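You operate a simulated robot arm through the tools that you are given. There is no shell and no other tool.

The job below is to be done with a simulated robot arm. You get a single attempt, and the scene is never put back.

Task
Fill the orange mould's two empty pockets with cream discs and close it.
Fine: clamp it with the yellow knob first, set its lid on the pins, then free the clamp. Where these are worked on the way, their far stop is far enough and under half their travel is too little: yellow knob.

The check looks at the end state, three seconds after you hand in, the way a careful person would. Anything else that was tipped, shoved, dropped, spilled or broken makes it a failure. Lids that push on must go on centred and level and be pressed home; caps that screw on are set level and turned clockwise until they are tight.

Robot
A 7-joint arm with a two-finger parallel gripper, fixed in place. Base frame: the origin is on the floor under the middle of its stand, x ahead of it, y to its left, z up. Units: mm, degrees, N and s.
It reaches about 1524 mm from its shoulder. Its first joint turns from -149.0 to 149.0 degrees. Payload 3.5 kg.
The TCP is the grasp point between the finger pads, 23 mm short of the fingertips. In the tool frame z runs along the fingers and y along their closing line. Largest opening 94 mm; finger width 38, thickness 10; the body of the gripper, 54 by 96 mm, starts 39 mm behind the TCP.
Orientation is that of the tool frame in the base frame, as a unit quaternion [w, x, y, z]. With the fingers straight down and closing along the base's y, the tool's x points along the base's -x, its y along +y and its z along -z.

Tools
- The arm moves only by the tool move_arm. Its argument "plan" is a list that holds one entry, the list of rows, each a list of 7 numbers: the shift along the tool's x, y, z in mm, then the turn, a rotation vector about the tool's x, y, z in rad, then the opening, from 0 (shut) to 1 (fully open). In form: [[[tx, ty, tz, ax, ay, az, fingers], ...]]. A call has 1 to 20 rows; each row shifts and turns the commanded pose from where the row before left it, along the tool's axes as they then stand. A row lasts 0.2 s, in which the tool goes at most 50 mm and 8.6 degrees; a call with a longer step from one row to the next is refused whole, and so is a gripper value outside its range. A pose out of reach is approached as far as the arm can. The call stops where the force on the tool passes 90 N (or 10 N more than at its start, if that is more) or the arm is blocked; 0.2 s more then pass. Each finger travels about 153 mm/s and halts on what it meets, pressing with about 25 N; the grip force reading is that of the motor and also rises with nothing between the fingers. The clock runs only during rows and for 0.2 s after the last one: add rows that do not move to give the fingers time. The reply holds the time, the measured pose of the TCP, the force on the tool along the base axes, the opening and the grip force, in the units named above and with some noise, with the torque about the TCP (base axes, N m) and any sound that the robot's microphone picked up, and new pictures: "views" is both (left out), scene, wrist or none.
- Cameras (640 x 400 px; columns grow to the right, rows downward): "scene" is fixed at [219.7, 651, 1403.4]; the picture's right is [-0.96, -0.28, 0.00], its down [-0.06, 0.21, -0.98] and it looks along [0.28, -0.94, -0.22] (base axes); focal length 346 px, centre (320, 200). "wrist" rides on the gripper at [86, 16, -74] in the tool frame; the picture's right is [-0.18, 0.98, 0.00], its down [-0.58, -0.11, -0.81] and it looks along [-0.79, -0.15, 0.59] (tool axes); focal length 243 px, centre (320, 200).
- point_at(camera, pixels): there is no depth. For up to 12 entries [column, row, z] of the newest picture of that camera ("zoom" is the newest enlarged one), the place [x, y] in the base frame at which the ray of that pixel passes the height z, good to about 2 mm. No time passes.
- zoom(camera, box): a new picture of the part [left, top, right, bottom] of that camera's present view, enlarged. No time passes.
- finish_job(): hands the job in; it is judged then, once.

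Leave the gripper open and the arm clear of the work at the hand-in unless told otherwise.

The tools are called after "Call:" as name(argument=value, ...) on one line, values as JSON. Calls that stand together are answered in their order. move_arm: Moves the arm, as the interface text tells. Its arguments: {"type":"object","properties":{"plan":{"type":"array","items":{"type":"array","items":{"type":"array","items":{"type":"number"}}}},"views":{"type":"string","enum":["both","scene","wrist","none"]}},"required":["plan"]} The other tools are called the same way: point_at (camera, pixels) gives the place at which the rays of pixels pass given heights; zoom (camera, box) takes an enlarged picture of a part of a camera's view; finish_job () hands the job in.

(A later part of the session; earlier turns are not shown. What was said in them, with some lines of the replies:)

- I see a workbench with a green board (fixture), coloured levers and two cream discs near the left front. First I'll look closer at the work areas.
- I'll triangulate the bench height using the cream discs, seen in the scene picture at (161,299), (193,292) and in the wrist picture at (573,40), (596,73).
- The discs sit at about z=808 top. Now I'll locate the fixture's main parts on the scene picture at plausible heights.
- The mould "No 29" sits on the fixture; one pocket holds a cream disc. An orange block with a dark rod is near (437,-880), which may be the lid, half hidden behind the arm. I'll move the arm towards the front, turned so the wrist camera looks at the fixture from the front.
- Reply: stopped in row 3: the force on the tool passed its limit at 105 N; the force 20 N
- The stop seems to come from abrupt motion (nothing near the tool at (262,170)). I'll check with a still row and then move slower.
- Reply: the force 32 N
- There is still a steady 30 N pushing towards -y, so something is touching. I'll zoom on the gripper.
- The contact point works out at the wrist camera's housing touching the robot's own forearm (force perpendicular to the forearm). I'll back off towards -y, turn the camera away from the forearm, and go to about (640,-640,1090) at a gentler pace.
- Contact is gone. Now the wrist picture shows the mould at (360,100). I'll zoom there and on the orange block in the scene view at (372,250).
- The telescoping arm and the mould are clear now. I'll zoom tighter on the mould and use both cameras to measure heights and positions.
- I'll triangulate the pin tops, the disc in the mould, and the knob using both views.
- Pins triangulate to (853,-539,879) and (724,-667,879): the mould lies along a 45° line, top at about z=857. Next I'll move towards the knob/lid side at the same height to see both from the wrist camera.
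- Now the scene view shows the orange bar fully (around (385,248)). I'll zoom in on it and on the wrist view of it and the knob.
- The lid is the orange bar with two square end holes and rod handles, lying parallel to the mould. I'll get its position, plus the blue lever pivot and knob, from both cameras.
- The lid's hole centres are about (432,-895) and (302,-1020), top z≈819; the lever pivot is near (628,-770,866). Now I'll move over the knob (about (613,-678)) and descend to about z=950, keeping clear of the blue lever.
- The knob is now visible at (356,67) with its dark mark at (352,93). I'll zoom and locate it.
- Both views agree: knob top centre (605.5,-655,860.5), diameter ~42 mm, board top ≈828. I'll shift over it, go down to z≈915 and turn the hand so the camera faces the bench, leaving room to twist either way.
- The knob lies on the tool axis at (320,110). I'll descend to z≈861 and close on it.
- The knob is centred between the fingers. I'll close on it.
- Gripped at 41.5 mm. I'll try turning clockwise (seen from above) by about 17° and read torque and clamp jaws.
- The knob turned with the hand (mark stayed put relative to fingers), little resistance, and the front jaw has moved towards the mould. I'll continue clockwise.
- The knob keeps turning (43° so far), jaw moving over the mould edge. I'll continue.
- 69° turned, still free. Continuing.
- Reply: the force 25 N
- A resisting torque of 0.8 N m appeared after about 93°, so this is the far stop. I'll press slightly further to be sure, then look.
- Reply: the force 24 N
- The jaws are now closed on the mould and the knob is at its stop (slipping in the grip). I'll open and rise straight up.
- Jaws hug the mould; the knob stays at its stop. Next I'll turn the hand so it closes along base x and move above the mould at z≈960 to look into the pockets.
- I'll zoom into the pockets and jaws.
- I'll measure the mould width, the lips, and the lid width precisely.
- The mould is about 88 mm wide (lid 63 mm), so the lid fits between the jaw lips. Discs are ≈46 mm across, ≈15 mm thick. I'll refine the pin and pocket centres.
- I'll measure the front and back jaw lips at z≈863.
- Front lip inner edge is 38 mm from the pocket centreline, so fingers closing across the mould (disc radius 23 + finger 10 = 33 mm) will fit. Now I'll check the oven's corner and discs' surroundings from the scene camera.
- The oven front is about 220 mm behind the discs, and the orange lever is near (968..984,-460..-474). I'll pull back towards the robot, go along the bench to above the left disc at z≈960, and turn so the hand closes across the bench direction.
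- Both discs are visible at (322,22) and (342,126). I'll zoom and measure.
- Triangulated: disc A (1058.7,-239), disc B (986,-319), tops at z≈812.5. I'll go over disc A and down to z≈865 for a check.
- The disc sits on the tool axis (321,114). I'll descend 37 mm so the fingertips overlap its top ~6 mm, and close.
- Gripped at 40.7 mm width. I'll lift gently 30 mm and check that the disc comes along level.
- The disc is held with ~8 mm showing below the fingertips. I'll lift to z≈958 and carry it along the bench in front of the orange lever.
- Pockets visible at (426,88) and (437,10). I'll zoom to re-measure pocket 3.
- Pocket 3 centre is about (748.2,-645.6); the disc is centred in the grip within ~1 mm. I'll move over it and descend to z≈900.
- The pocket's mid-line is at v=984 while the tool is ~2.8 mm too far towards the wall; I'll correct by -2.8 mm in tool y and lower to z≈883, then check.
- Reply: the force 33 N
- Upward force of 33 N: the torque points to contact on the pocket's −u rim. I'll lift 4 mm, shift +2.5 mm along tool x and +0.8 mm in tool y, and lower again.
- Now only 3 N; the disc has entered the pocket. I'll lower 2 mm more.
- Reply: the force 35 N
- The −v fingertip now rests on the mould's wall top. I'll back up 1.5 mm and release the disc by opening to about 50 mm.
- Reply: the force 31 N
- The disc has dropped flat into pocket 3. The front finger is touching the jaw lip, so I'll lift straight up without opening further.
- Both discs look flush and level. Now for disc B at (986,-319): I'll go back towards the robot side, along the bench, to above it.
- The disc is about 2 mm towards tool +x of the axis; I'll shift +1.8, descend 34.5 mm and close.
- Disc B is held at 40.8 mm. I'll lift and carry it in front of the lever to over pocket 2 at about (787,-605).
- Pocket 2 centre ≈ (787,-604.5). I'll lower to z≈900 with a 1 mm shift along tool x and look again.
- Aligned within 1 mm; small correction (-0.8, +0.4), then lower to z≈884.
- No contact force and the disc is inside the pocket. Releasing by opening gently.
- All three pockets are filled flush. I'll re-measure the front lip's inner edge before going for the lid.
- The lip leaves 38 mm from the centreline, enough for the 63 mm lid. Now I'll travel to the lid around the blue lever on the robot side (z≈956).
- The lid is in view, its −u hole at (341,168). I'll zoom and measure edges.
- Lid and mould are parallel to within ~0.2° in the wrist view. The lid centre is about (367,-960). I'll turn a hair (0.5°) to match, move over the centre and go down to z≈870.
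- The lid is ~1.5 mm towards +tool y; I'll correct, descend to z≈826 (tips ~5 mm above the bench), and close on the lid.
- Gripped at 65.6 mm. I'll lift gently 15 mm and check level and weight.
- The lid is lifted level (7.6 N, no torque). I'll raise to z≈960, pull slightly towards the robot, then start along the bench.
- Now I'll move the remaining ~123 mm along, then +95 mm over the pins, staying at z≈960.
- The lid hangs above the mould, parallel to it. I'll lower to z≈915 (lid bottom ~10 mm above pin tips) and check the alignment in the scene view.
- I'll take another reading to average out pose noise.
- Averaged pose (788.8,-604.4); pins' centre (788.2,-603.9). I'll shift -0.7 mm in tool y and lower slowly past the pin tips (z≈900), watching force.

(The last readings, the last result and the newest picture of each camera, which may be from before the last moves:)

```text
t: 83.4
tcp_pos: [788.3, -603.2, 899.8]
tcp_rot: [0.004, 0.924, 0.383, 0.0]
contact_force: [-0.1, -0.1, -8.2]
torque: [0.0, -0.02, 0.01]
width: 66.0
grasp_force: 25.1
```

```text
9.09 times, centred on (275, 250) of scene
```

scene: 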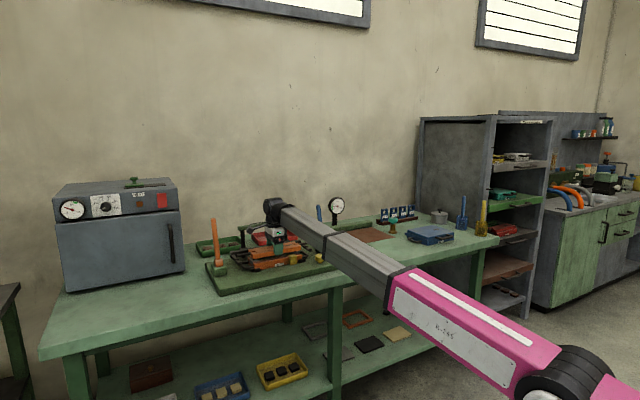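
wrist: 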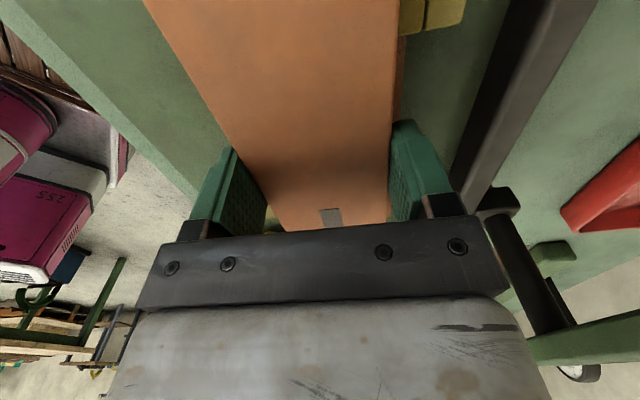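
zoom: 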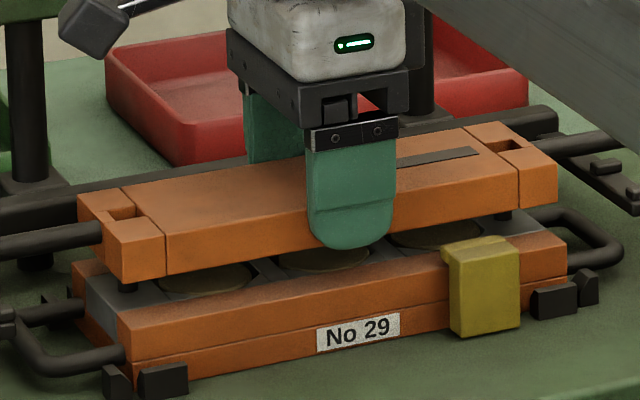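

No contact; the pin tips have entered the holes. I'll continue lowering to z≈889.

Call:
move_arm(plan=[[[0, 0, 3, 0, 0, 0, 0.2], [0, 0, 3, 0, 0, 0, 0.2], [0, 0, 3, 0, 0, 0, 0.2], [0, 0, 2, 0, 0, 0, 0.2], [0, 0, 0, 0, 0, 0, 0.2]]], views="scene")

Call:
zoom(camera="scene", box=[240, 228, 310, 272])

```text
t: 84.6
tcp_pos: [789.0, -604.3, 889.4]
tcp_rot: [0.004, 0.924, 0.383, 0.001]
contact_force: [1.0, -0.7, -8.3]
torque: [0.01, 0.03, 0.0]
width: 65.9
grasp_force: 25.2
```

scene: 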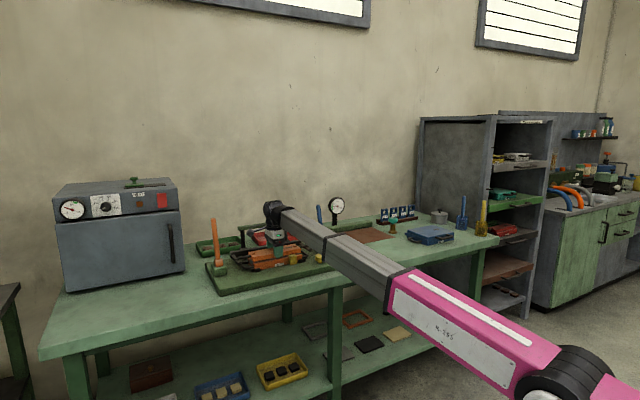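

```text
9.09 times, centred on (275, 250) of scene
```

zoom: 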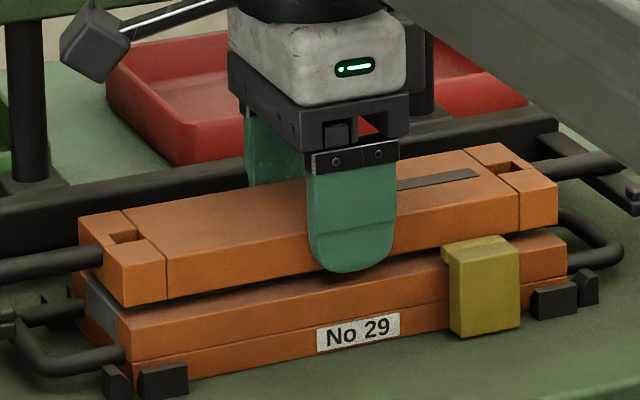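

Pins are well inside. To centre the lid I'll feel for the hole clearance: nudge +2 mm along tool x and read the side force.

Call:
move_arm(plan=[[[1, 0, 0, 0, 0, 0, 0.2], [1, 0, 0, 0, 0, 0, 0.2], [0, 0, 0, 0, 0, 0, 0.2]]], views="none")

Call:
move_arm(plan=[[[1, 0, 0, 0, 0, 0, 0.2], [0, 0, 0, 0, 0, 0, 0.2]]], views="none")

```text
t: 85.4
tcp_pos: [790.1, -602.2, 889.9]
tcp_rot: [0.004, 0.924, 0.383, 0.0]
contact_force: [-0.2, -0.2, -7.2]
torque: [0.01, -0.02, 0.0]
width: 65.8
grasp_force: 24.5
```

```text
t: 86.0
tcp_pos: [792.1, -603.0, 889.7]
tcp_rot: [0.005, 0.923, 0.384, 0.0]
contact_force: [-2.0, -2.3, -6.4]
torque: [-0.01, 0.06, -0.05]
width: 66.1
grasp_force: 25.1
```

Contact starts at about +2.8 mm. Now the other way.

Call:
move_arm(plan=[[[-1.5, 0, 0, 0, 0, 0, 0.2], [-1.5, 0, 0, 0, 0, 0, 0.2], [-1, 0, 0, 0, 0, 0, 0.2], [-1, 0, 0, 0, 0, 0, 0.2], [0, 0, 0, 0, 0, 0, 0.2]]], views="none")

Call:
move_arm(plan=[[[-1, 0, 0, 0, 0, 0, 0.2], [0, 0, 0, 0, 0, 0, 0.2]]], views="none")

```text
t: 87.2
tcp_pos: [787.9, -605.0, 888.9]
tcp_rot: [0.004, 0.924, 0.382, 0.001]
contact_force: [2.3, 1.4, -7.5]
torque: [0.02, -0.04, -0.07]
width: 65.8
grasp_force: 25.1
```

```text
t: 87.8
tcp_pos: [786.4, -604.9, 890.2]
tcp_rot: [0.004, 0.924, 0.383, 0.001]
contact_force: [5.5, 3.6, -3.7]
torque: [0.32, -0.31, -0.02]
width: 66.0
grasp_force: 25.2
```

The slack is about −1.8…+2.7 mm; centre at about +0.4. I'll return there and probe across (tool y).

Call:
move_arm(plan=[[[1.7, 0, 0, 0, 0, 0, 0.2], [1.7, 0, 0, 0, 0, 0, 0.2], [0, 1, 0, 0, 0, 0, 0.2], [0, 1, 0, 0, 0, 0, 0.2], [0, 0, 0, 0, 0, 0, 0.2]]], views="none")

Call:
move_arm(plan=[[[0, 1, 0, 0, 0, 0, 0.2], [0, 0, 0, 0, 0, 0, 0.2]]], views="none")

```text
t: 89.0
tcp_pos: [789.2, -604.7, 890.0]
tcp_rot: [0.004, 0.924, 0.382, 0.001]
contact_force: [0.3, 0.7, -8.2]
torque: [0.04, 0.02, -0.01]
width: 66.0
grasp_force: 25.0
```

```text
t: 89.6
tcp_pos: [791.1, -606.3, 889.4]
tcp_rot: [0.005, 0.924, 0.382, 0.001]
contact_force: [-0.8, 0.9, -7.4]
torque: [-0.01, 0.01, 0.06]
width: 65.8
grasp_force: 24.7
```

Call:
move_arm(plan=[[[0, 0.7, 0, 0, 0, 0, 0.2], [0, 0, 0, 0, 0, 0, 0.2]]], views="none")

Call:
move_arm(plan=[[[0, -1.7, 0, 0, 0, 0, 0.2], [0, -2, 0, 0, 0, 0, 0.2], [0, -1, 0, 0, 0, 0, 0.2], [0, -1, 0, 0, 0, 0, 0.2], [0, 0, 0, 0, 0, 0, 0.2]]], views="none")

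Call:
move_arm(plan=[[[0, -1, 0, 0, 0, 0, 0.2], [0, 0, 0, 0, 0, 0, 0.2]]], views="none")

```text
t: 90.2
tcp_pos: [791.7, -606.4, 889.1]
tcp_rot: [0.003, 0.924, 0.383, 0.0]
contact_force: [-2.6, 2.6, -7.0]
torque: [0.06, 0.13, -0.07]
width: 66.1
grasp_force: 25.5
```

```text
t: 91.4
tcp_pos: [787.1, -602.5, 888.7]
tcp_rot: [0.005, 0.924, 0.383, 0.001]
contact_force: [-0.2, -0.3, -7.3]
torque: [0.0, -0.01, -0.03]
width: 66.0
grasp_force: 25.5
```

```text
t: 92.0
tcp_pos: [786.6, -602.7, 888.5]
tcp_rot: [0.004, 0.924, 0.383, 0.001]
contact_force: [3.6, -3.8, -5.8]
torque: [-0.08, -0.05, 0.03]
width: 65.8
grasp_force: 25.2
```

Across, slack is about −2.0…+2.7, centre +0.3. I'll return to the centre and lower step by step until it seats.

Call:
move_arm(plan=[[[0, 1.6, 0, 0, 0, 0, 0.2], [0, 1.7, 0, 0, 0, 0, 0.2], [0, 0, 1, 0, 0, 0, 0.2], [0, 0, 1, 0, 0, 0, 0.2], [0, 0, 0, 0, 0, 0, 0.2]]], views="none")

Call:
move_arm(plan=[[[0, 0, 1, 0, 0, 0, 0.2], [0, 0, 0, 0, 0, 0, 0.2]]], views="none")

Call:
move_arm(plan=[[[0, 0, 1, 0, 0, 0, 0.2], [0, 0, 0, 0, 0, 0, 0.2]]], views="none")

```text
t: 93.2
tcp_pos: [788.4, -603.4, 886.4]
tcp_rot: [0.005, 0.924, 0.383, 0.0]
contact_force: [-0.4, -0.3, -8.3]
torque: [-0.02, 0.02, -0.03]
width: 65.8
grasp_force: 24.6
```

```text
t: 93.8
tcp_pos: [789.2, -604.2, 885.8]
tcp_rot: [0.005, 0.924, 0.383, 0.001]
contact_force: [-0.4, -0.2, -8.2]
torque: [-0.01, 0.0, -0.02]
width: 65.7
grasp_force: 24.6
```

```text
t: 94.4
tcp_pos: [788.8, -604.0, 885.6]
tcp_rot: [0.004, 0.924, 0.382, 0.0]
contact_force: [-0.7, -0.3, -8.3]
torque: [-0.02, 0.0, 0.02]
width: 65.6
grasp_force: 25.2
```

Call:
move_arm(plan=[[[0, 0, 1, 0, 0, 0, 0.2], [0, 0, 0, 0, 0, 0, 0.2]]], views="none")

Call:
move_arm(plan=[[[0, 0, 1, 0, 0, 0, 0.2], [0, 0, 0, 0, 0, 0, 0.2]]], views="scene")

Call:
zoom(camera="scene", box=[240, 228, 310, 272])

```text
t: 95.0
tcp_pos: [789.5, -604.2, 885.8]
tcp_rot: [0.005, 0.924, 0.382, 0.001]
contact_force: [0.3, -0.5, -7.6]
torque: [0.01, -0.03, 0.01]
width: 66.1
grasp_force: 25.2
```

```text
t: 95.6
tcp_pos: [789.0, -602.9, 884.1]
tcp_rot: [0.004, 0.924, 0.383, 0.001]
contact_force: [1.3, 1.7, 2.8]
torque: [-0.01, 0.49, -0.08]
width: 66.1
grasp_force: 25.1
```

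scene: 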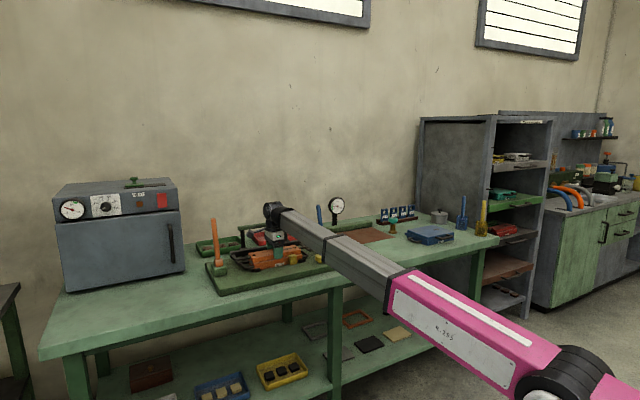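

```text
9.09 times, centred on (275, 250) of scene
```

zoom: 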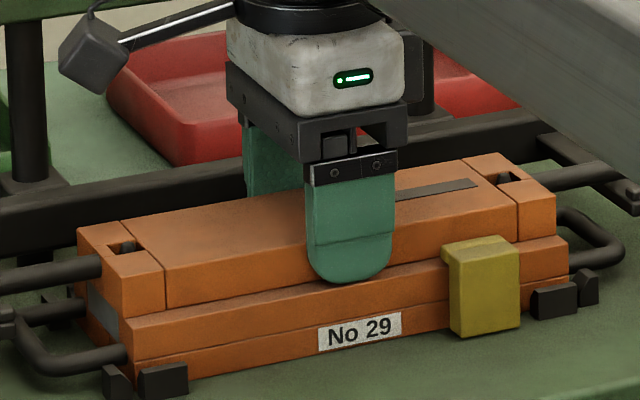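

The lid has begun to bear on the mould (11 N). I'll lower 1 mm more and then release.

Call:
move_arm(plan=[[[0, 0, 1, 0, 0, 0, 0.2], [0, 0, 0, 0, 0, 0, 0.2]]], views="none")

```text
t: 96.2
tcp_pos: [790.2, -604.5, 883.1]
tcp_rot: [0.004, 0.924, 0.383, 0.002]
contact_force: [4.6, -0.8, 18.5]
torque: [0.13, 0.62, 0.05]
width: 66.0
grasp_force: 25.1
```

The lid is seated. I'll open the fingers and rise a little.

Call:
move_arm(plan=[[[0, 0, -0.7, 0, 0, 0, 0.5], [0, 0, 0, 0, 0, 0, 0.72], [0, 0, 0, 0, 0, 0, 0.78], [0, 0, 0, 0, 0, 0, 0.82], [0, 0, 0, 0, 0, 0, 0.85], [0, 0, -3, 0, 0, 0, 0.85], [0, 0, -10, 0, 0, 0, 0.85], [0, 0, -20, 0, 0, 0, 0.85], [0, 0, -25, 0, 0, 0, 0.85], [0, 0, -20, 0, 0, 0, 0.85], [0, 0, -8, 0, 0, 0, 0.85]]])

Call:
zoom(camera="scene", box=[240, 228, 310, 272])

Call:
zoom(camera="wrist", box=[210, 0, 450, 220])

```text
t: 98.6
tcp_pos: [788.2, -602.9, 972.0]
tcp_rot: [0.004, 0.924, 0.383, 0.001]
contact_force: [-0.7, -0.6, 1.1]
torque: [0.03, 0.0, 0.01]
width: 79.8
grasp_force: 0.1
```

scene: 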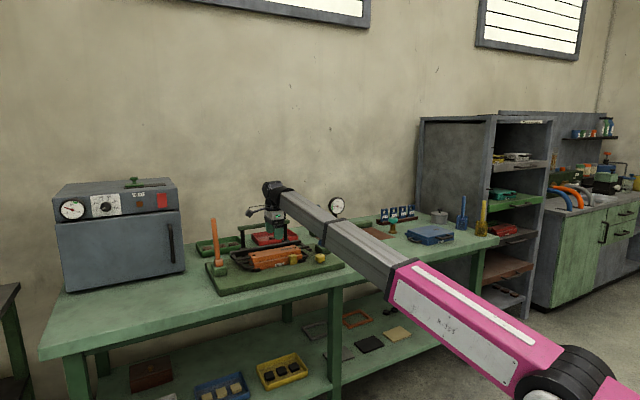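
wrist: 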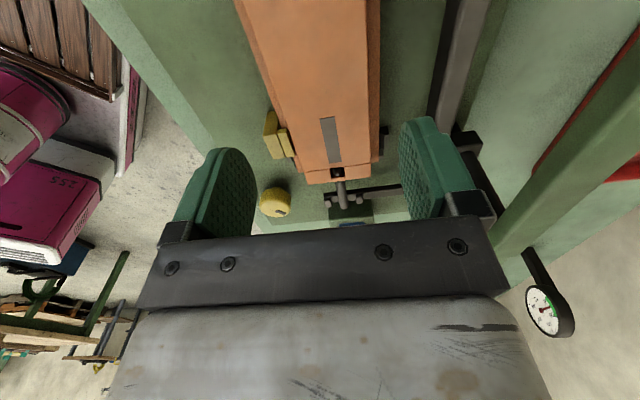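

```text
9.09 times, centred on (275, 250) of scene
```

zoom: 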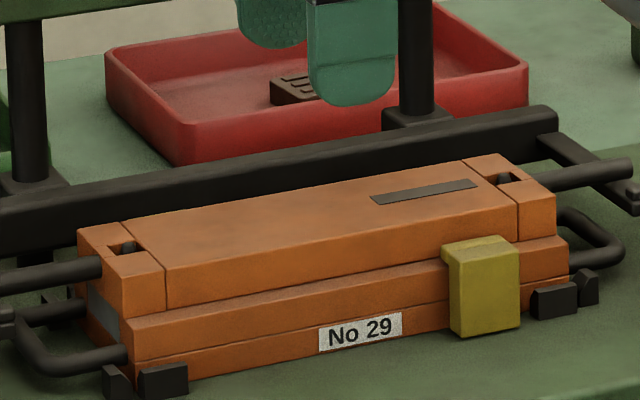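

```text
1.82 times, centred on (330, 110) of wrist
```

zoom: 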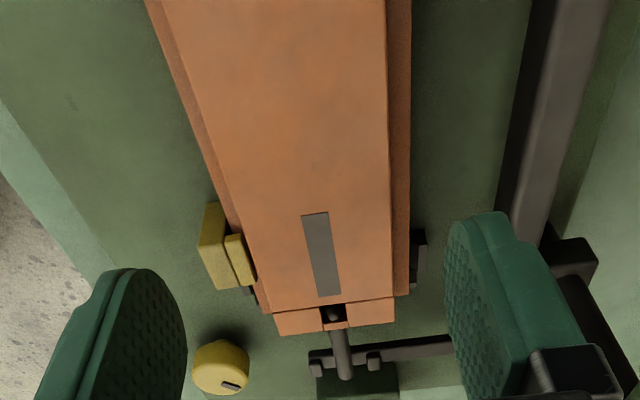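

The lid sits on the mould with pins in both holes. I'll press it home: close the fingers and lower onto the lid's middle with a moderate push.

Call:
move_arm(plan=[[[0, 0, 10, 0, 0, 0, 0.5], [0, 0, 18, 0, 0, 0, 0.2], [0, 0, 16, 0, 0, 0, 0], [0, 0, 8, 0, 0, 0, 0], [0, 0, 4, 0, 0, 0, 0], [0, 0, 3, 0, 0, 0, 0], [0, 0, 0, 0, 0, 0, 0]]], views="scene")

Call:
zoom(camera="scene", box=[240, 228, 310, 272])

```text
t: 100.2
tcp_pos: [788.8, -602.7, 909.4]
tcp_rot: [0.005, 0.924, 0.382, 0.001]
contact_force: [0.5, -0.3, -0.1]
torque: [-0.02, -0.04, 0.03]
width: 0.0
grasp_force: 25.6
```

scene: 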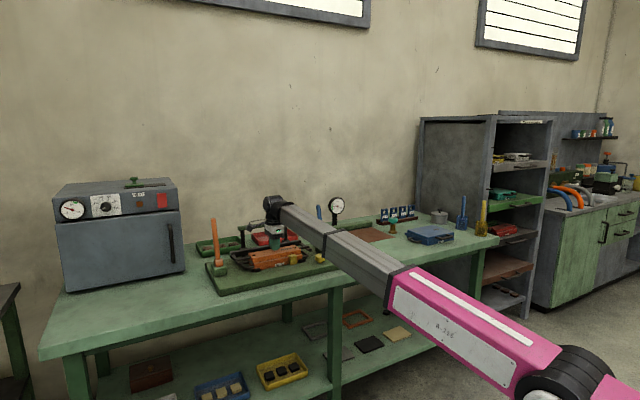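

```text
9.09 times, centred on (275, 250) of scene
```

zoom: 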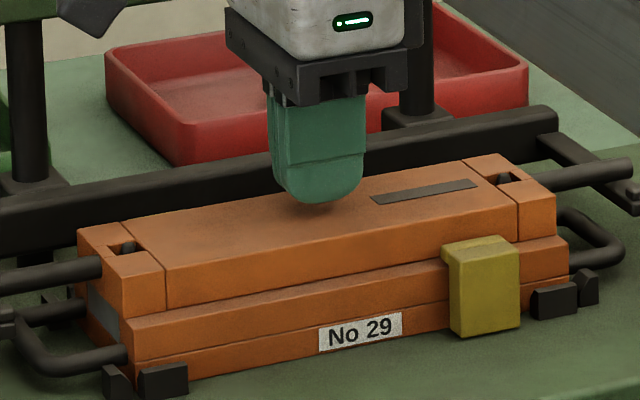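

Tips are just above the lid. I'll come down in small steps until I feel about 30 N.

Call:
move_arm(plan=[[[0, 0, 2, 0, 0, 0, 0], [0, 0, 2, 0, 0, 0, 0], [0, 0, 1.5, 0, 0, 0, 0], [0, 0, 0, 0, 0, 0, 0]]], views="none")

Call:
move_arm(plan=[[[0, 0, 1, 0, 0, 0, 0], [0, 0, 1, 0, 0, 0, 0], [0, 0, 0, 0, 0, 0, 0]]], views="none")

Call:
move_arm(plan=[[[0, 0, 1, 0, 0, 0, 0], [0, 0, 0, 0, 0, 0, 0]]], views="none")

```text
t: 101.2
tcp_pos: [787.8, -603.4, 905.5]
tcp_rot: [0.004, 0.924, 0.383, 0.0]
contact_force: [1.4, 1.2, 0.0]
torque: [0.0, 0.02, 0.0]
width: 0.0
grasp_force: 24.4
```

```text
t: 102.0
tcp_pos: [788.0, -604.1, 902.6]
tcp_rot: [0.004, 0.924, 0.383, 0.001]
contact_force: [0.3, -0.5, 7.6]
torque: [0.06, -0.07, 0.01]
width: 0.0
grasp_force: 25.0
```

```text
t: 102.6
tcp_pos: [788.0, -605.5, 902.7]
tcp_rot: [0.006, 0.924, 0.382, 0.002]
contact_force: [0.4, -2.5, 24.0]
torque: [0.12, -0.1, 0.0]
width: 0.1
grasp_force: 24.7
```

The lid pushes back firmly at z=902.6 with no give (24 N). One more mm of push, then lift off.

Call:
move_arm(plan=[[[0, 0, 1, 0, 0, 0, 0], [0, 0, 0, 0, 0, 0, 0]]], views="none")

Call:
move_arm(plan=[[[0, 0, -3, 0, 0, 0, 0], [0, 0, -8, 0, 0, 0, 0], [0, 0, -15, 0, 0, 0, 0], [0, 0, -20, 0, 0, 0, 0], [0, 0, -15, 0, 0, 0, 0.5], [0, -6, 0, 0, 0, 0, 0.9]]])

Call:
zoom(camera="scene", box=[240, 228, 310, 272])

Call:
zoom(camera="wrist", box=[210, 0, 450, 220])

```text
t: 103.2
tcp_pos: [788.7, -603.9, 902.5]
tcp_rot: [0.007, 0.924, 0.383, 0.002]
contact_force: [4.4, -6.3, 47.7]
torque: [0.11, -0.16, 0.03]
width: 0.2
grasp_force: 25.4
```

```text
t: 104.6
tcp_pos: [784.2, -598.6, 960.7]
tcp_rot: [0.004, 0.924, 0.383, 0.001]
contact_force: [-0.4, 0.2, 0.1]
torque: [-0.03, -0.01, 0.04]
width: 84.3
grasp_force: 0.1
```

scene: 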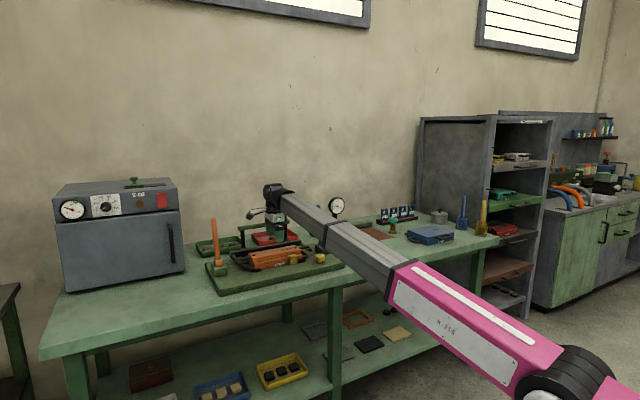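
wrist: 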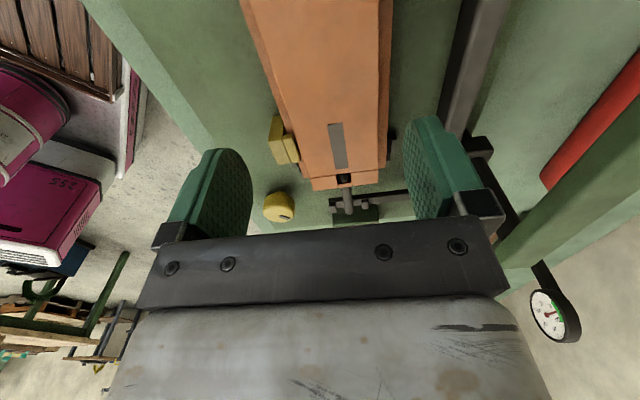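

```text
9.09 times, centred on (275, 250) of scene
```

zoom: 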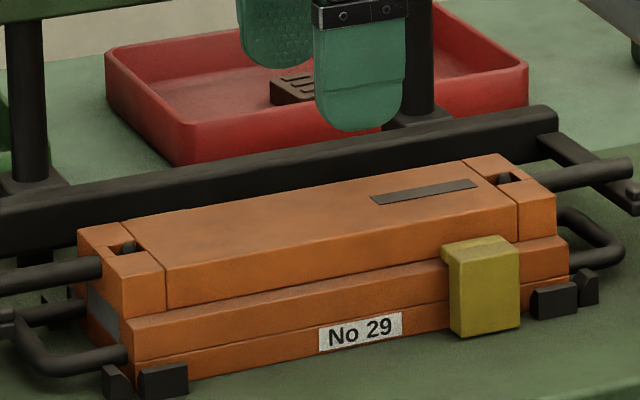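

```text
1.82 times, centred on (330, 110) of wrist
```

zoom: 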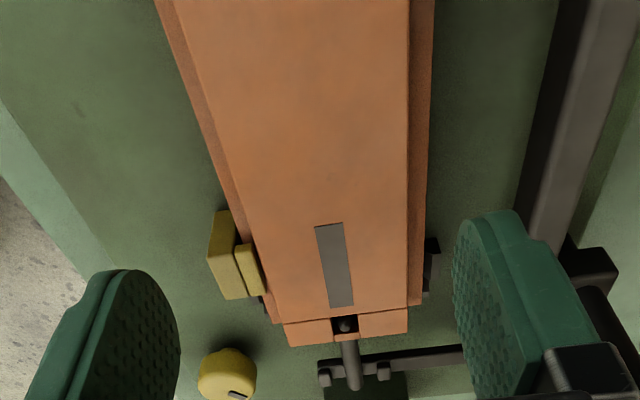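

The lid is home, level, pins centred in the holes. Now to free the clamp: go to the knob (606,-655), coming from the robot side, down to z≈915.

Call:
move_arm(plan=[[[0, -12, 0, 0, 0, 0, 0.95], [0, -25, 0, 0, 0, 0, 0.95], [0, -28, 0, 0, 0, 0, 0.95], [-10, -16, 0, 0, 0, 0, 0.95], [-25, -5.5, 0, 0, 0, 0, 0.95], [-34, 0, 0, 0, 0, 0, 0.95], [-36, 0, 0, 0, 0, 0, 0.95], [-34, 0, 0, 0, 0, 0, 0.95], [-19, 0, 5, 0, 0, 0, 0.95], [-8.3, 0, 12, 0, 0, 0, 0.95], [0, 0, 15, 0, 0, 0, 0.95], [0, 0, 10, 0, 0, 0, 0.95], [0, 0, 4, 0, 0, 0, 0.95]]])

Call:
zoom(camera="wrist", box=[220, 40, 420, 200])

```text
t: 107.4
tcp_pos: [607.2, -656.0, 914.9]
tcp_rot: [0.003, 0.924, 0.383, 0.001]
contact_force: [0.3, -0.6, 0.3]
torque: [0.0, 0.0, -0.01]
width: 89.4
grasp_force: 0.1
```

scene: 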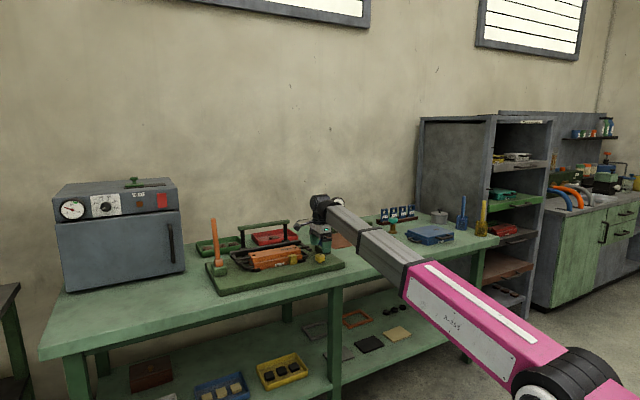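
wrist: 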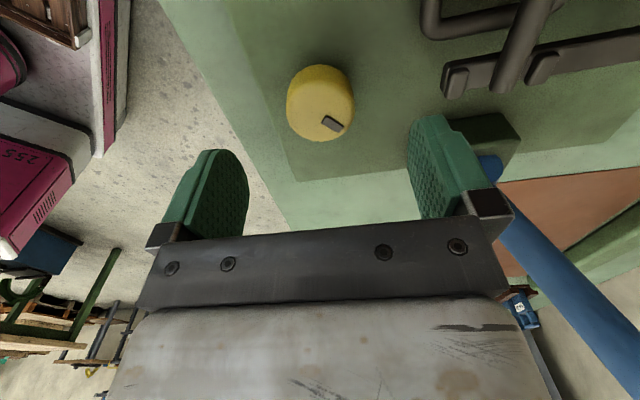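

```text
2.50 times, centred on (320, 120) of wrist
```

zoom: 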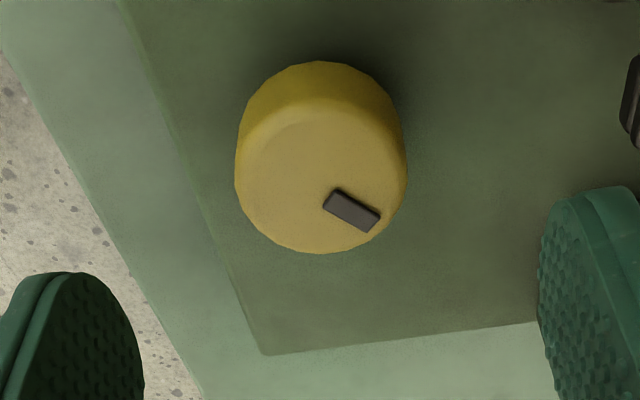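

The knob is on the tool axis. I'll descend to z≈861.5 and grip it.

Call:
move_arm(plan=[[[0.7, 0, 10, 0, 0, 0, 0.9], [0, 0, 16, 0, 0, 0, 0.85], [0, 0, 15, 0, 0, 0, 0.85], [0, 0, 9, 0, 0, 0, 0.85], [0, 0, 3.4, 0, 0, 0, 0.85], [0, 0, 0, 0, 0, 0, 0.6], [0, 0, 0, 0, 0, 0, 0.4], [0, 0, 0, 0, 0, 0, 0.2], [0, 0, 0, 0, 0, 0, 0], [0, 0, 0, 0, 0, 0, 0]]])

```text
t: 109.6
tcp_pos: [606.3, -655.5, 861.2]
tcp_rot: [0.004, 0.924, 0.383, 0.001]
contact_force: [0.3, -0.8, -0.4]
torque: [0.42, 0.4, 0.0]
width: 41.4
grasp_force: 44.6
```

scene: 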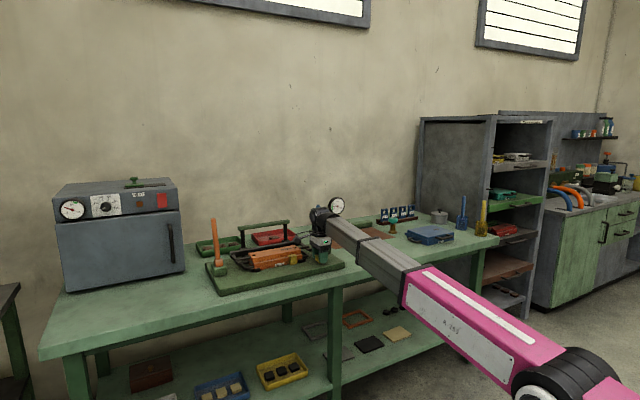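
wrist: 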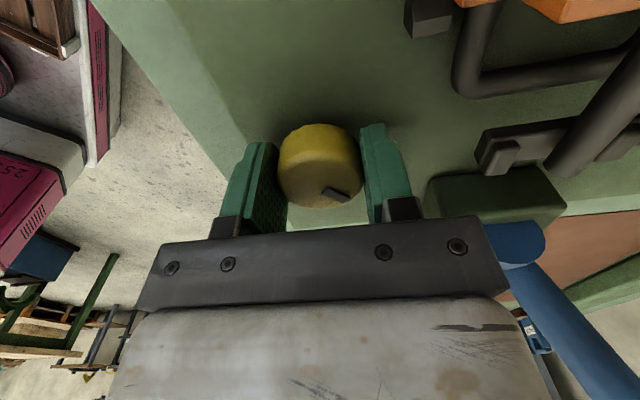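

Gripped at 41.4 mm. Turning counter-clockwise (negative about tool z) in steps.

Call:
move_arm(plan=[[[0, 0, 0, 0, 0, -0.06, 0], [0, 0, 0, 0, 0, -0.1, 0], [0, 0, 0, 0, 0, -0.1, 0], [0, 0, 0, 0, 0, -0.1, 0], [0, 0, 0, 0, 0, -0.1, 0], [0, 0, 0, 0, 0, -0.06, 0], [0, 0, 0, 0, 0, 0, 0]]])

Call:
move_arm(plan=[[[0, 0, 0, 0, 0, -0.06, 0], [0, 0, 0, 0, 0, -0.1, 0], [0, 0, 0, 0, 0, -0.1, 0], [0, 0, 0, 0, 0, -0.1, 0], [0, 0, 0, 0, 0, -0.1, 0], [0, 0, 0, 0, 0, -0.06, 0], [0, 0, 0, 0, 0, 0, 0]]])

```text
t: 111.2
tcp_pos: [606.2, -655.1, 861.5]
tcp_rot: [0.005, 0.794, 0.608, 0.001]
contact_force: [5.9, 4.8, 4.9]
torque: [1.37, 0.27, 0.05]
width: 41.3
grasp_force: 44.5
```

scene: 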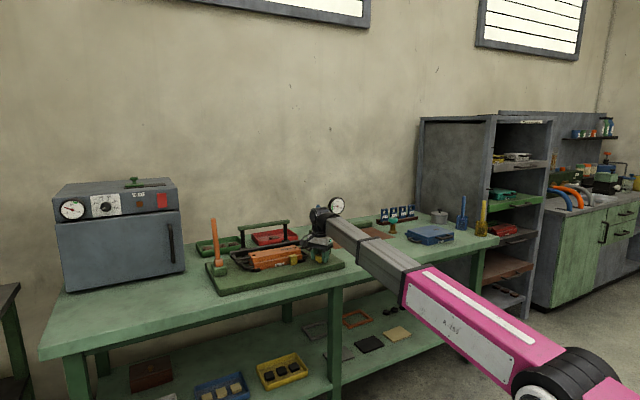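
wrist: 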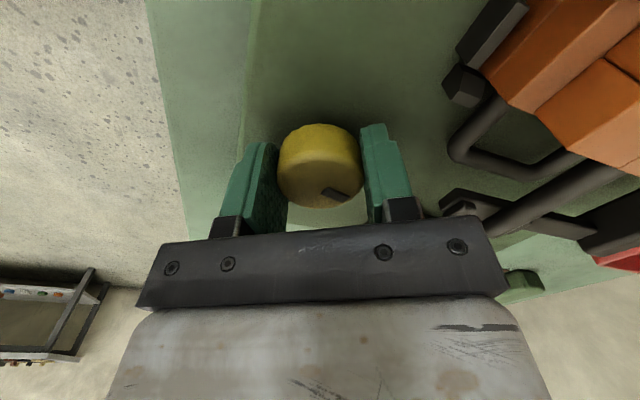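

```text
t: 112.8
tcp_pos: [607.0, -656.4, 861.4]
tcp_rot: [0.005, 0.612, 0.791, -0.002]
contact_force: [5.2, 5.6, -0.9]
torque: [0.73, 0.18, 0.0]
width: 41.7
grasp_force: 44.8
```

scene: 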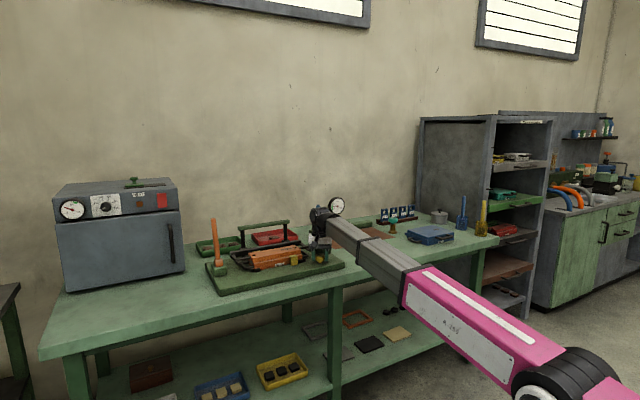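
wrist: 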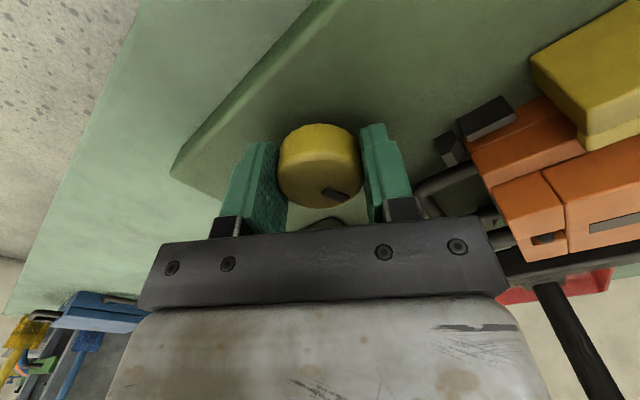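

About 60° back; jaws are opening. Continuing to the other stop.

Call:
move_arm(plan=[[[0, 0, 0, 0, 0, -0.06, 0], [0, 0, 0, 0, 0, -0.1, 0], [0, 0, 0, 0, 0, -0.1, 0], [0, 0, 0, 0, 0, -0.1, 0], [0, 0, 0, 0, 0, -0.08, 0], [0, 0, 0, 0, 0, 0, 0]]])

Call:
move_arm(plan=[[[0, 0, 0, 0, 0, -0.06, 0], [0, 0, 0, 0, 0, -0.07, 0], [0, 0, 0, 0, 0, -0.05, 0], [0, 0, 0, 0, 0, 0, 0]]])

```text
t: 114.2
tcp_pos: [605.5, -656.5, 862.3]
tcp_rot: [0.004, 0.423, 0.906, -0.003]
contact_force: [5.5, 1.7, 2.8]
torque: [0.75, -0.36, 0.0]
width: 41.2
grasp_force: 44.7
```

scene: 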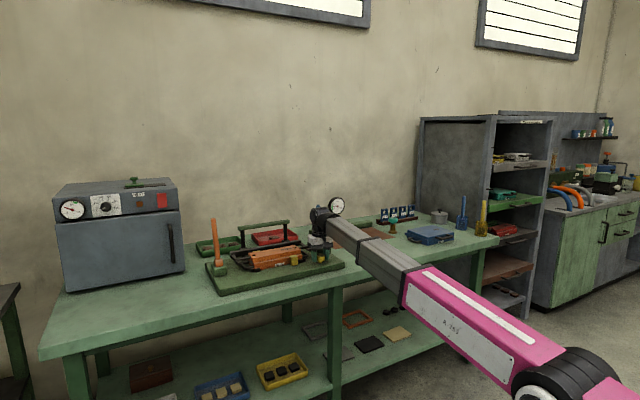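
wrist: 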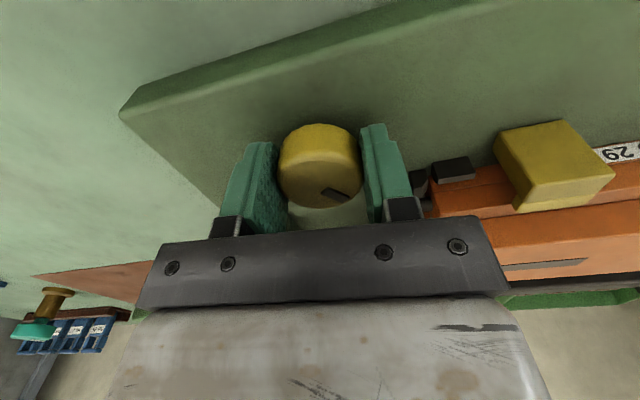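

```text
t: 115.2
tcp_pos: [606.0, -655.6, 861.3]
tcp_rot: [0.004, 0.342, 0.94, -0.003]
contact_force: [5.0, 1.9, -2.3]
torque: [-0.16, -0.41, -1.12]
width: 41.6
grasp_force: 45.1
```

scene: 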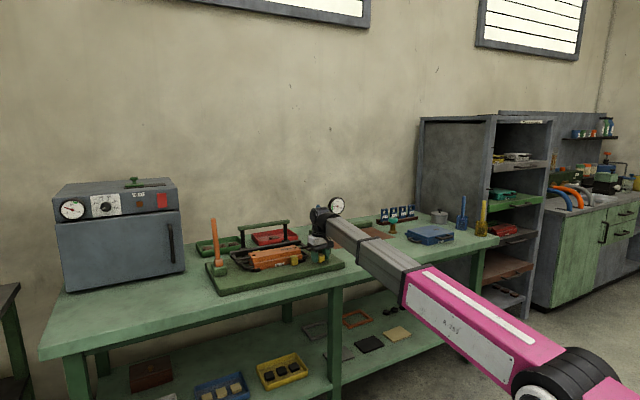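
wrist: 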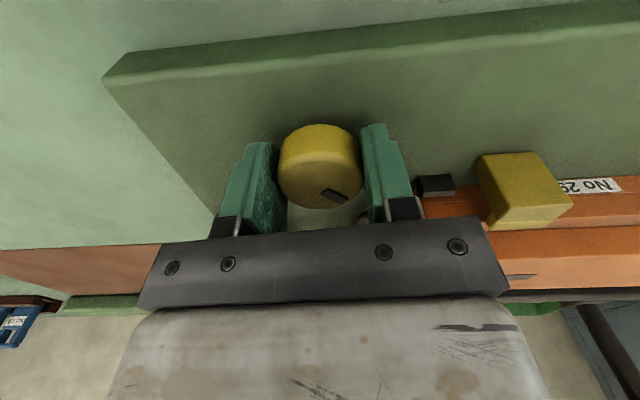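

A torque of −1.1 N m shows the free-side stop is reached. I'll ease off slightly, open, and rise.

Call:
move_arm(plan=[[[0, 0, 0, 0, 0, 0.02, 0], [0, 0, 0, 0, 0, 0, 0.5], [0, 0, 0, 0, 0, 0, 0.7], [0, 0, 0, 0, 0, 0, 0.85], [0, 0, 0, 0, 0, 0, 0.9], [0, 0, -10, 0, 0, 0, 0.9], [0, 0, -20, 0, 0, 0, 0.9], [0, 0, -25, 0, 0, 0, 0.9], [0, 0, -20, 0, 0, 0, 0.9], [0, 0, -10, 0, 0, 0, 0.9]]])

Call:
zoom(camera="scene", box=[240, 225, 345, 280])

Call:
zoom(camera="wrist", box=[250, 40, 640, 280])

```text
t: 117.4
tcp_pos: [606.0, -655.0, 947.0]
tcp_rot: [0.003, 0.351, 0.936, -0.003]
contact_force: [0.0, -0.2, 0.1]
torque: [0.01, -0.03, 0.01]
width: 84.6
grasp_force: 0.1
```

scene: 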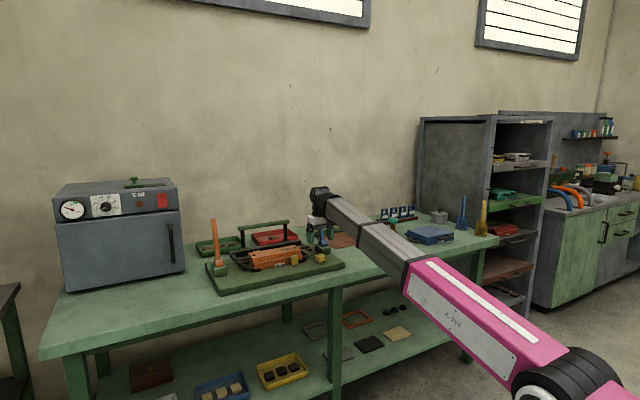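
wrist: 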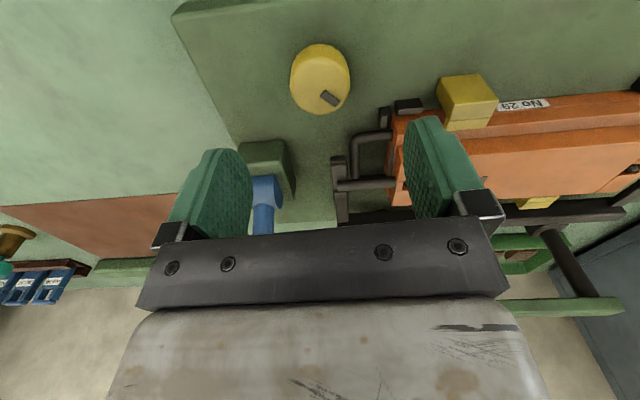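

```text
6.10 times, centred on (292, 252) of scene
```

zoom: 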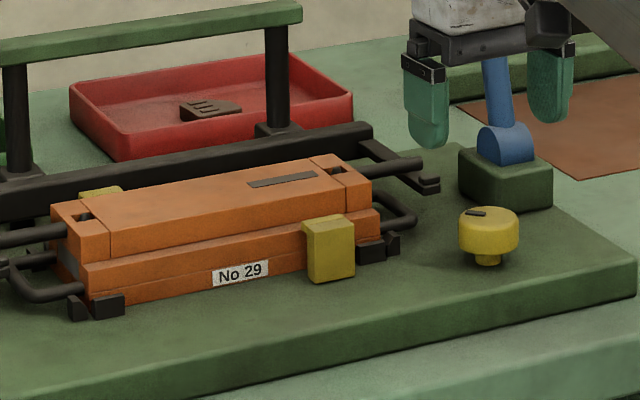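

```text
1.64 times, centred on (445, 160) of wrist
```

zoom: 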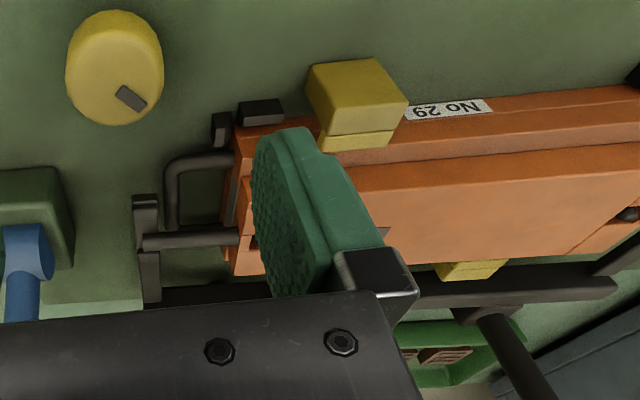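

I'll verify the knob's mark and jaw gaps against the start picture.

Call:
zoom(camera="scene", box=[295, 235, 345, 275])

Call:
zoom(camera="wrist", box=[270, 30, 370, 130])

Call:
zoom(camera="wrist", box=[420, 60, 570, 220])

Call:
zoom(camera="scene", box=[240, 235, 305, 280])

Call:
point_at(camera="wrist", pixels=[[320, 84, 860], [330, 98, 860]])

```text
10.00 times, centred on (320, 255) of scene
```

zoom: 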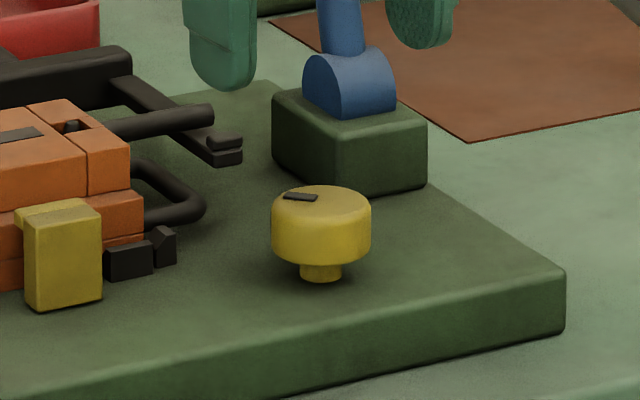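

```text
4.00 times, centred on (320, 80) of wrist
```

zoom: 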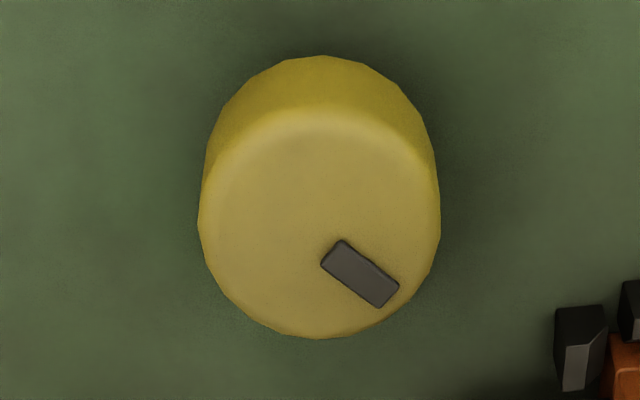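

```text
2.50 times, centred on (495, 140) of wrist
```

zoom: 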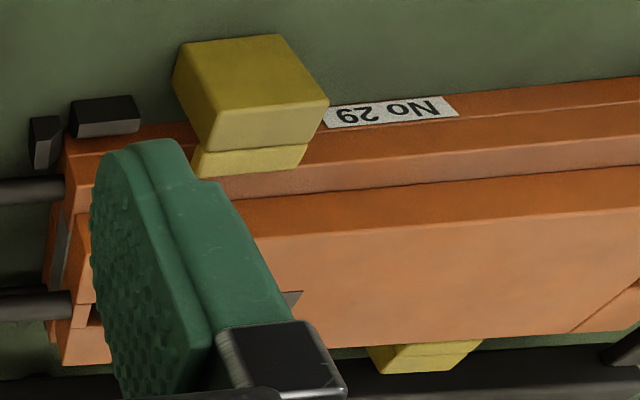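

```text
8.89 times, centred on (272, 258) of scene
```

zoom: 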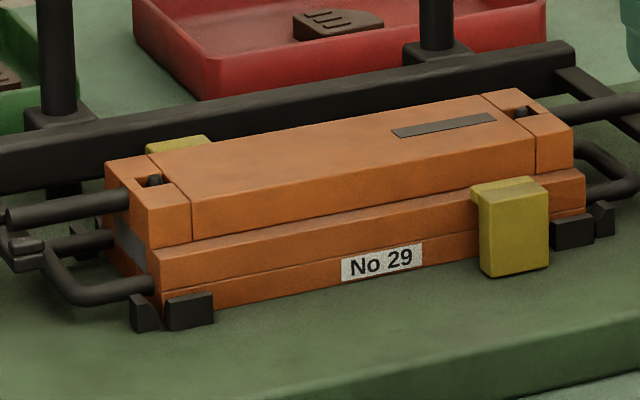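

```text
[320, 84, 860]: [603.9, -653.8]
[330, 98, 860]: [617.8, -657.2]
```

Knob mark and jaws are exactly as at the start (free), and the lid sits flush with pins in both holes. I'll back the open gripper away towards the robot, clear of the work.

Call:
move_arm(plan=[[[10, 0, -2, 0, 0, 0, 1], [20, 0, -2, 0, 0, 0, 1], [25, 0, -2, 0, 0, 0, 1], [25, 0, -2, 0, 0, 0, 1], [25, 0, -2, 0, 0, 0, 1], [20, 0, 0, 0, 0, 0, 1], [15, 0, 0, 0, 0, 0, 1], [5, 0, 0, 0, 0, 0, 1], [0, 0, 0, 0, 0, 0, 1], [0, 0, 0, 0, 0, 0, 1]]])

Call:
zoom(camera="scene", box=[190, 200, 350, 300])

Call:
zoom(camera="wrist", box=[300, 60, 640, 280])

```text
t: 119.6
tcp_pos: [496.6, -559.8, 957.0]
tcp_rot: [0.003, 0.351, 0.936, -0.003]
contact_force: [0.0, -0.1, 0.4]
torque: [0.02, -0.01, -0.04]
width: 94.2
grasp_force: 0.1
```

scene: 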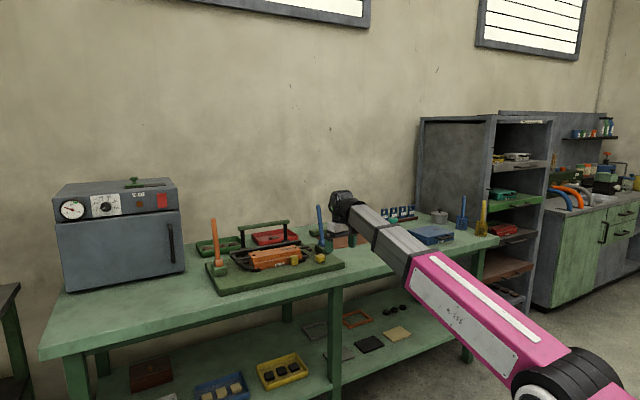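
wrist: 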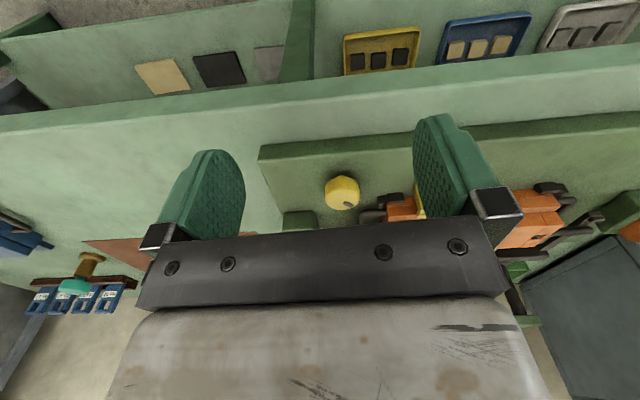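

```text
4.00 times, centred on (270, 250) of scene
```

zoom: 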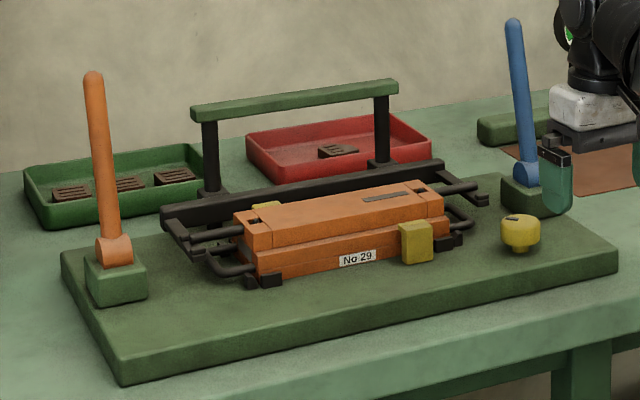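

```text
1.82 times, centred on (470, 170) of wrist
```

zoom: 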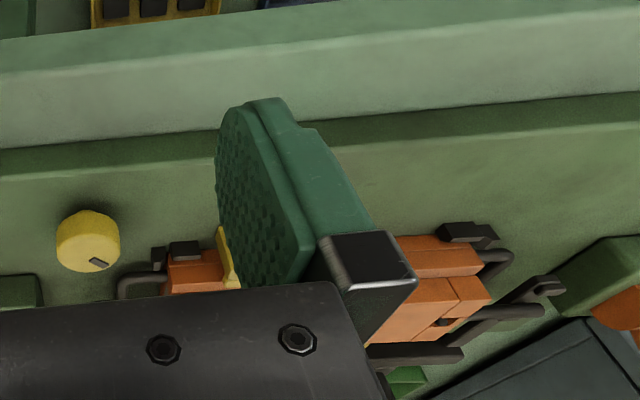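

The mould is closed, level and unclamped; the levers, trays and other items are untouched; the gripper is open and clear. Handing in.

Call:
finish_job()

```text
The job is handed in.
```

I finished the job and handed it in; the check's verdict hasn't come back to me.

- **Discs:** I set the two cream discs from the bench into the two empty pockets. All three pockets looked flush and level.
- **Clamp:** I turned the yellow knob clockwise about 93° to its far stop before placing anything. Once the lid was on, I turned it back to its free stop. The knob's mark and the jaws now look as they did at the start.
- **Lid:** It sits on both pins, centred to within about a millimetre. I pressed it down with about 48 N and it did not give.
- **Other items:** Nothing else was tipped, shoved or dropped that I could see.
- **Bumps on the way:**
  - The wrist camera touched the robot's own forearm once early on, with nothing else involved.
  - The first disc met its pocket's rim at about 33 N before I shifted it.
  - One fingertip briefly rested on the mould wall while the mould was clamped.

The gripper is open, and the arm is back on the robot's side, clear of the mould.
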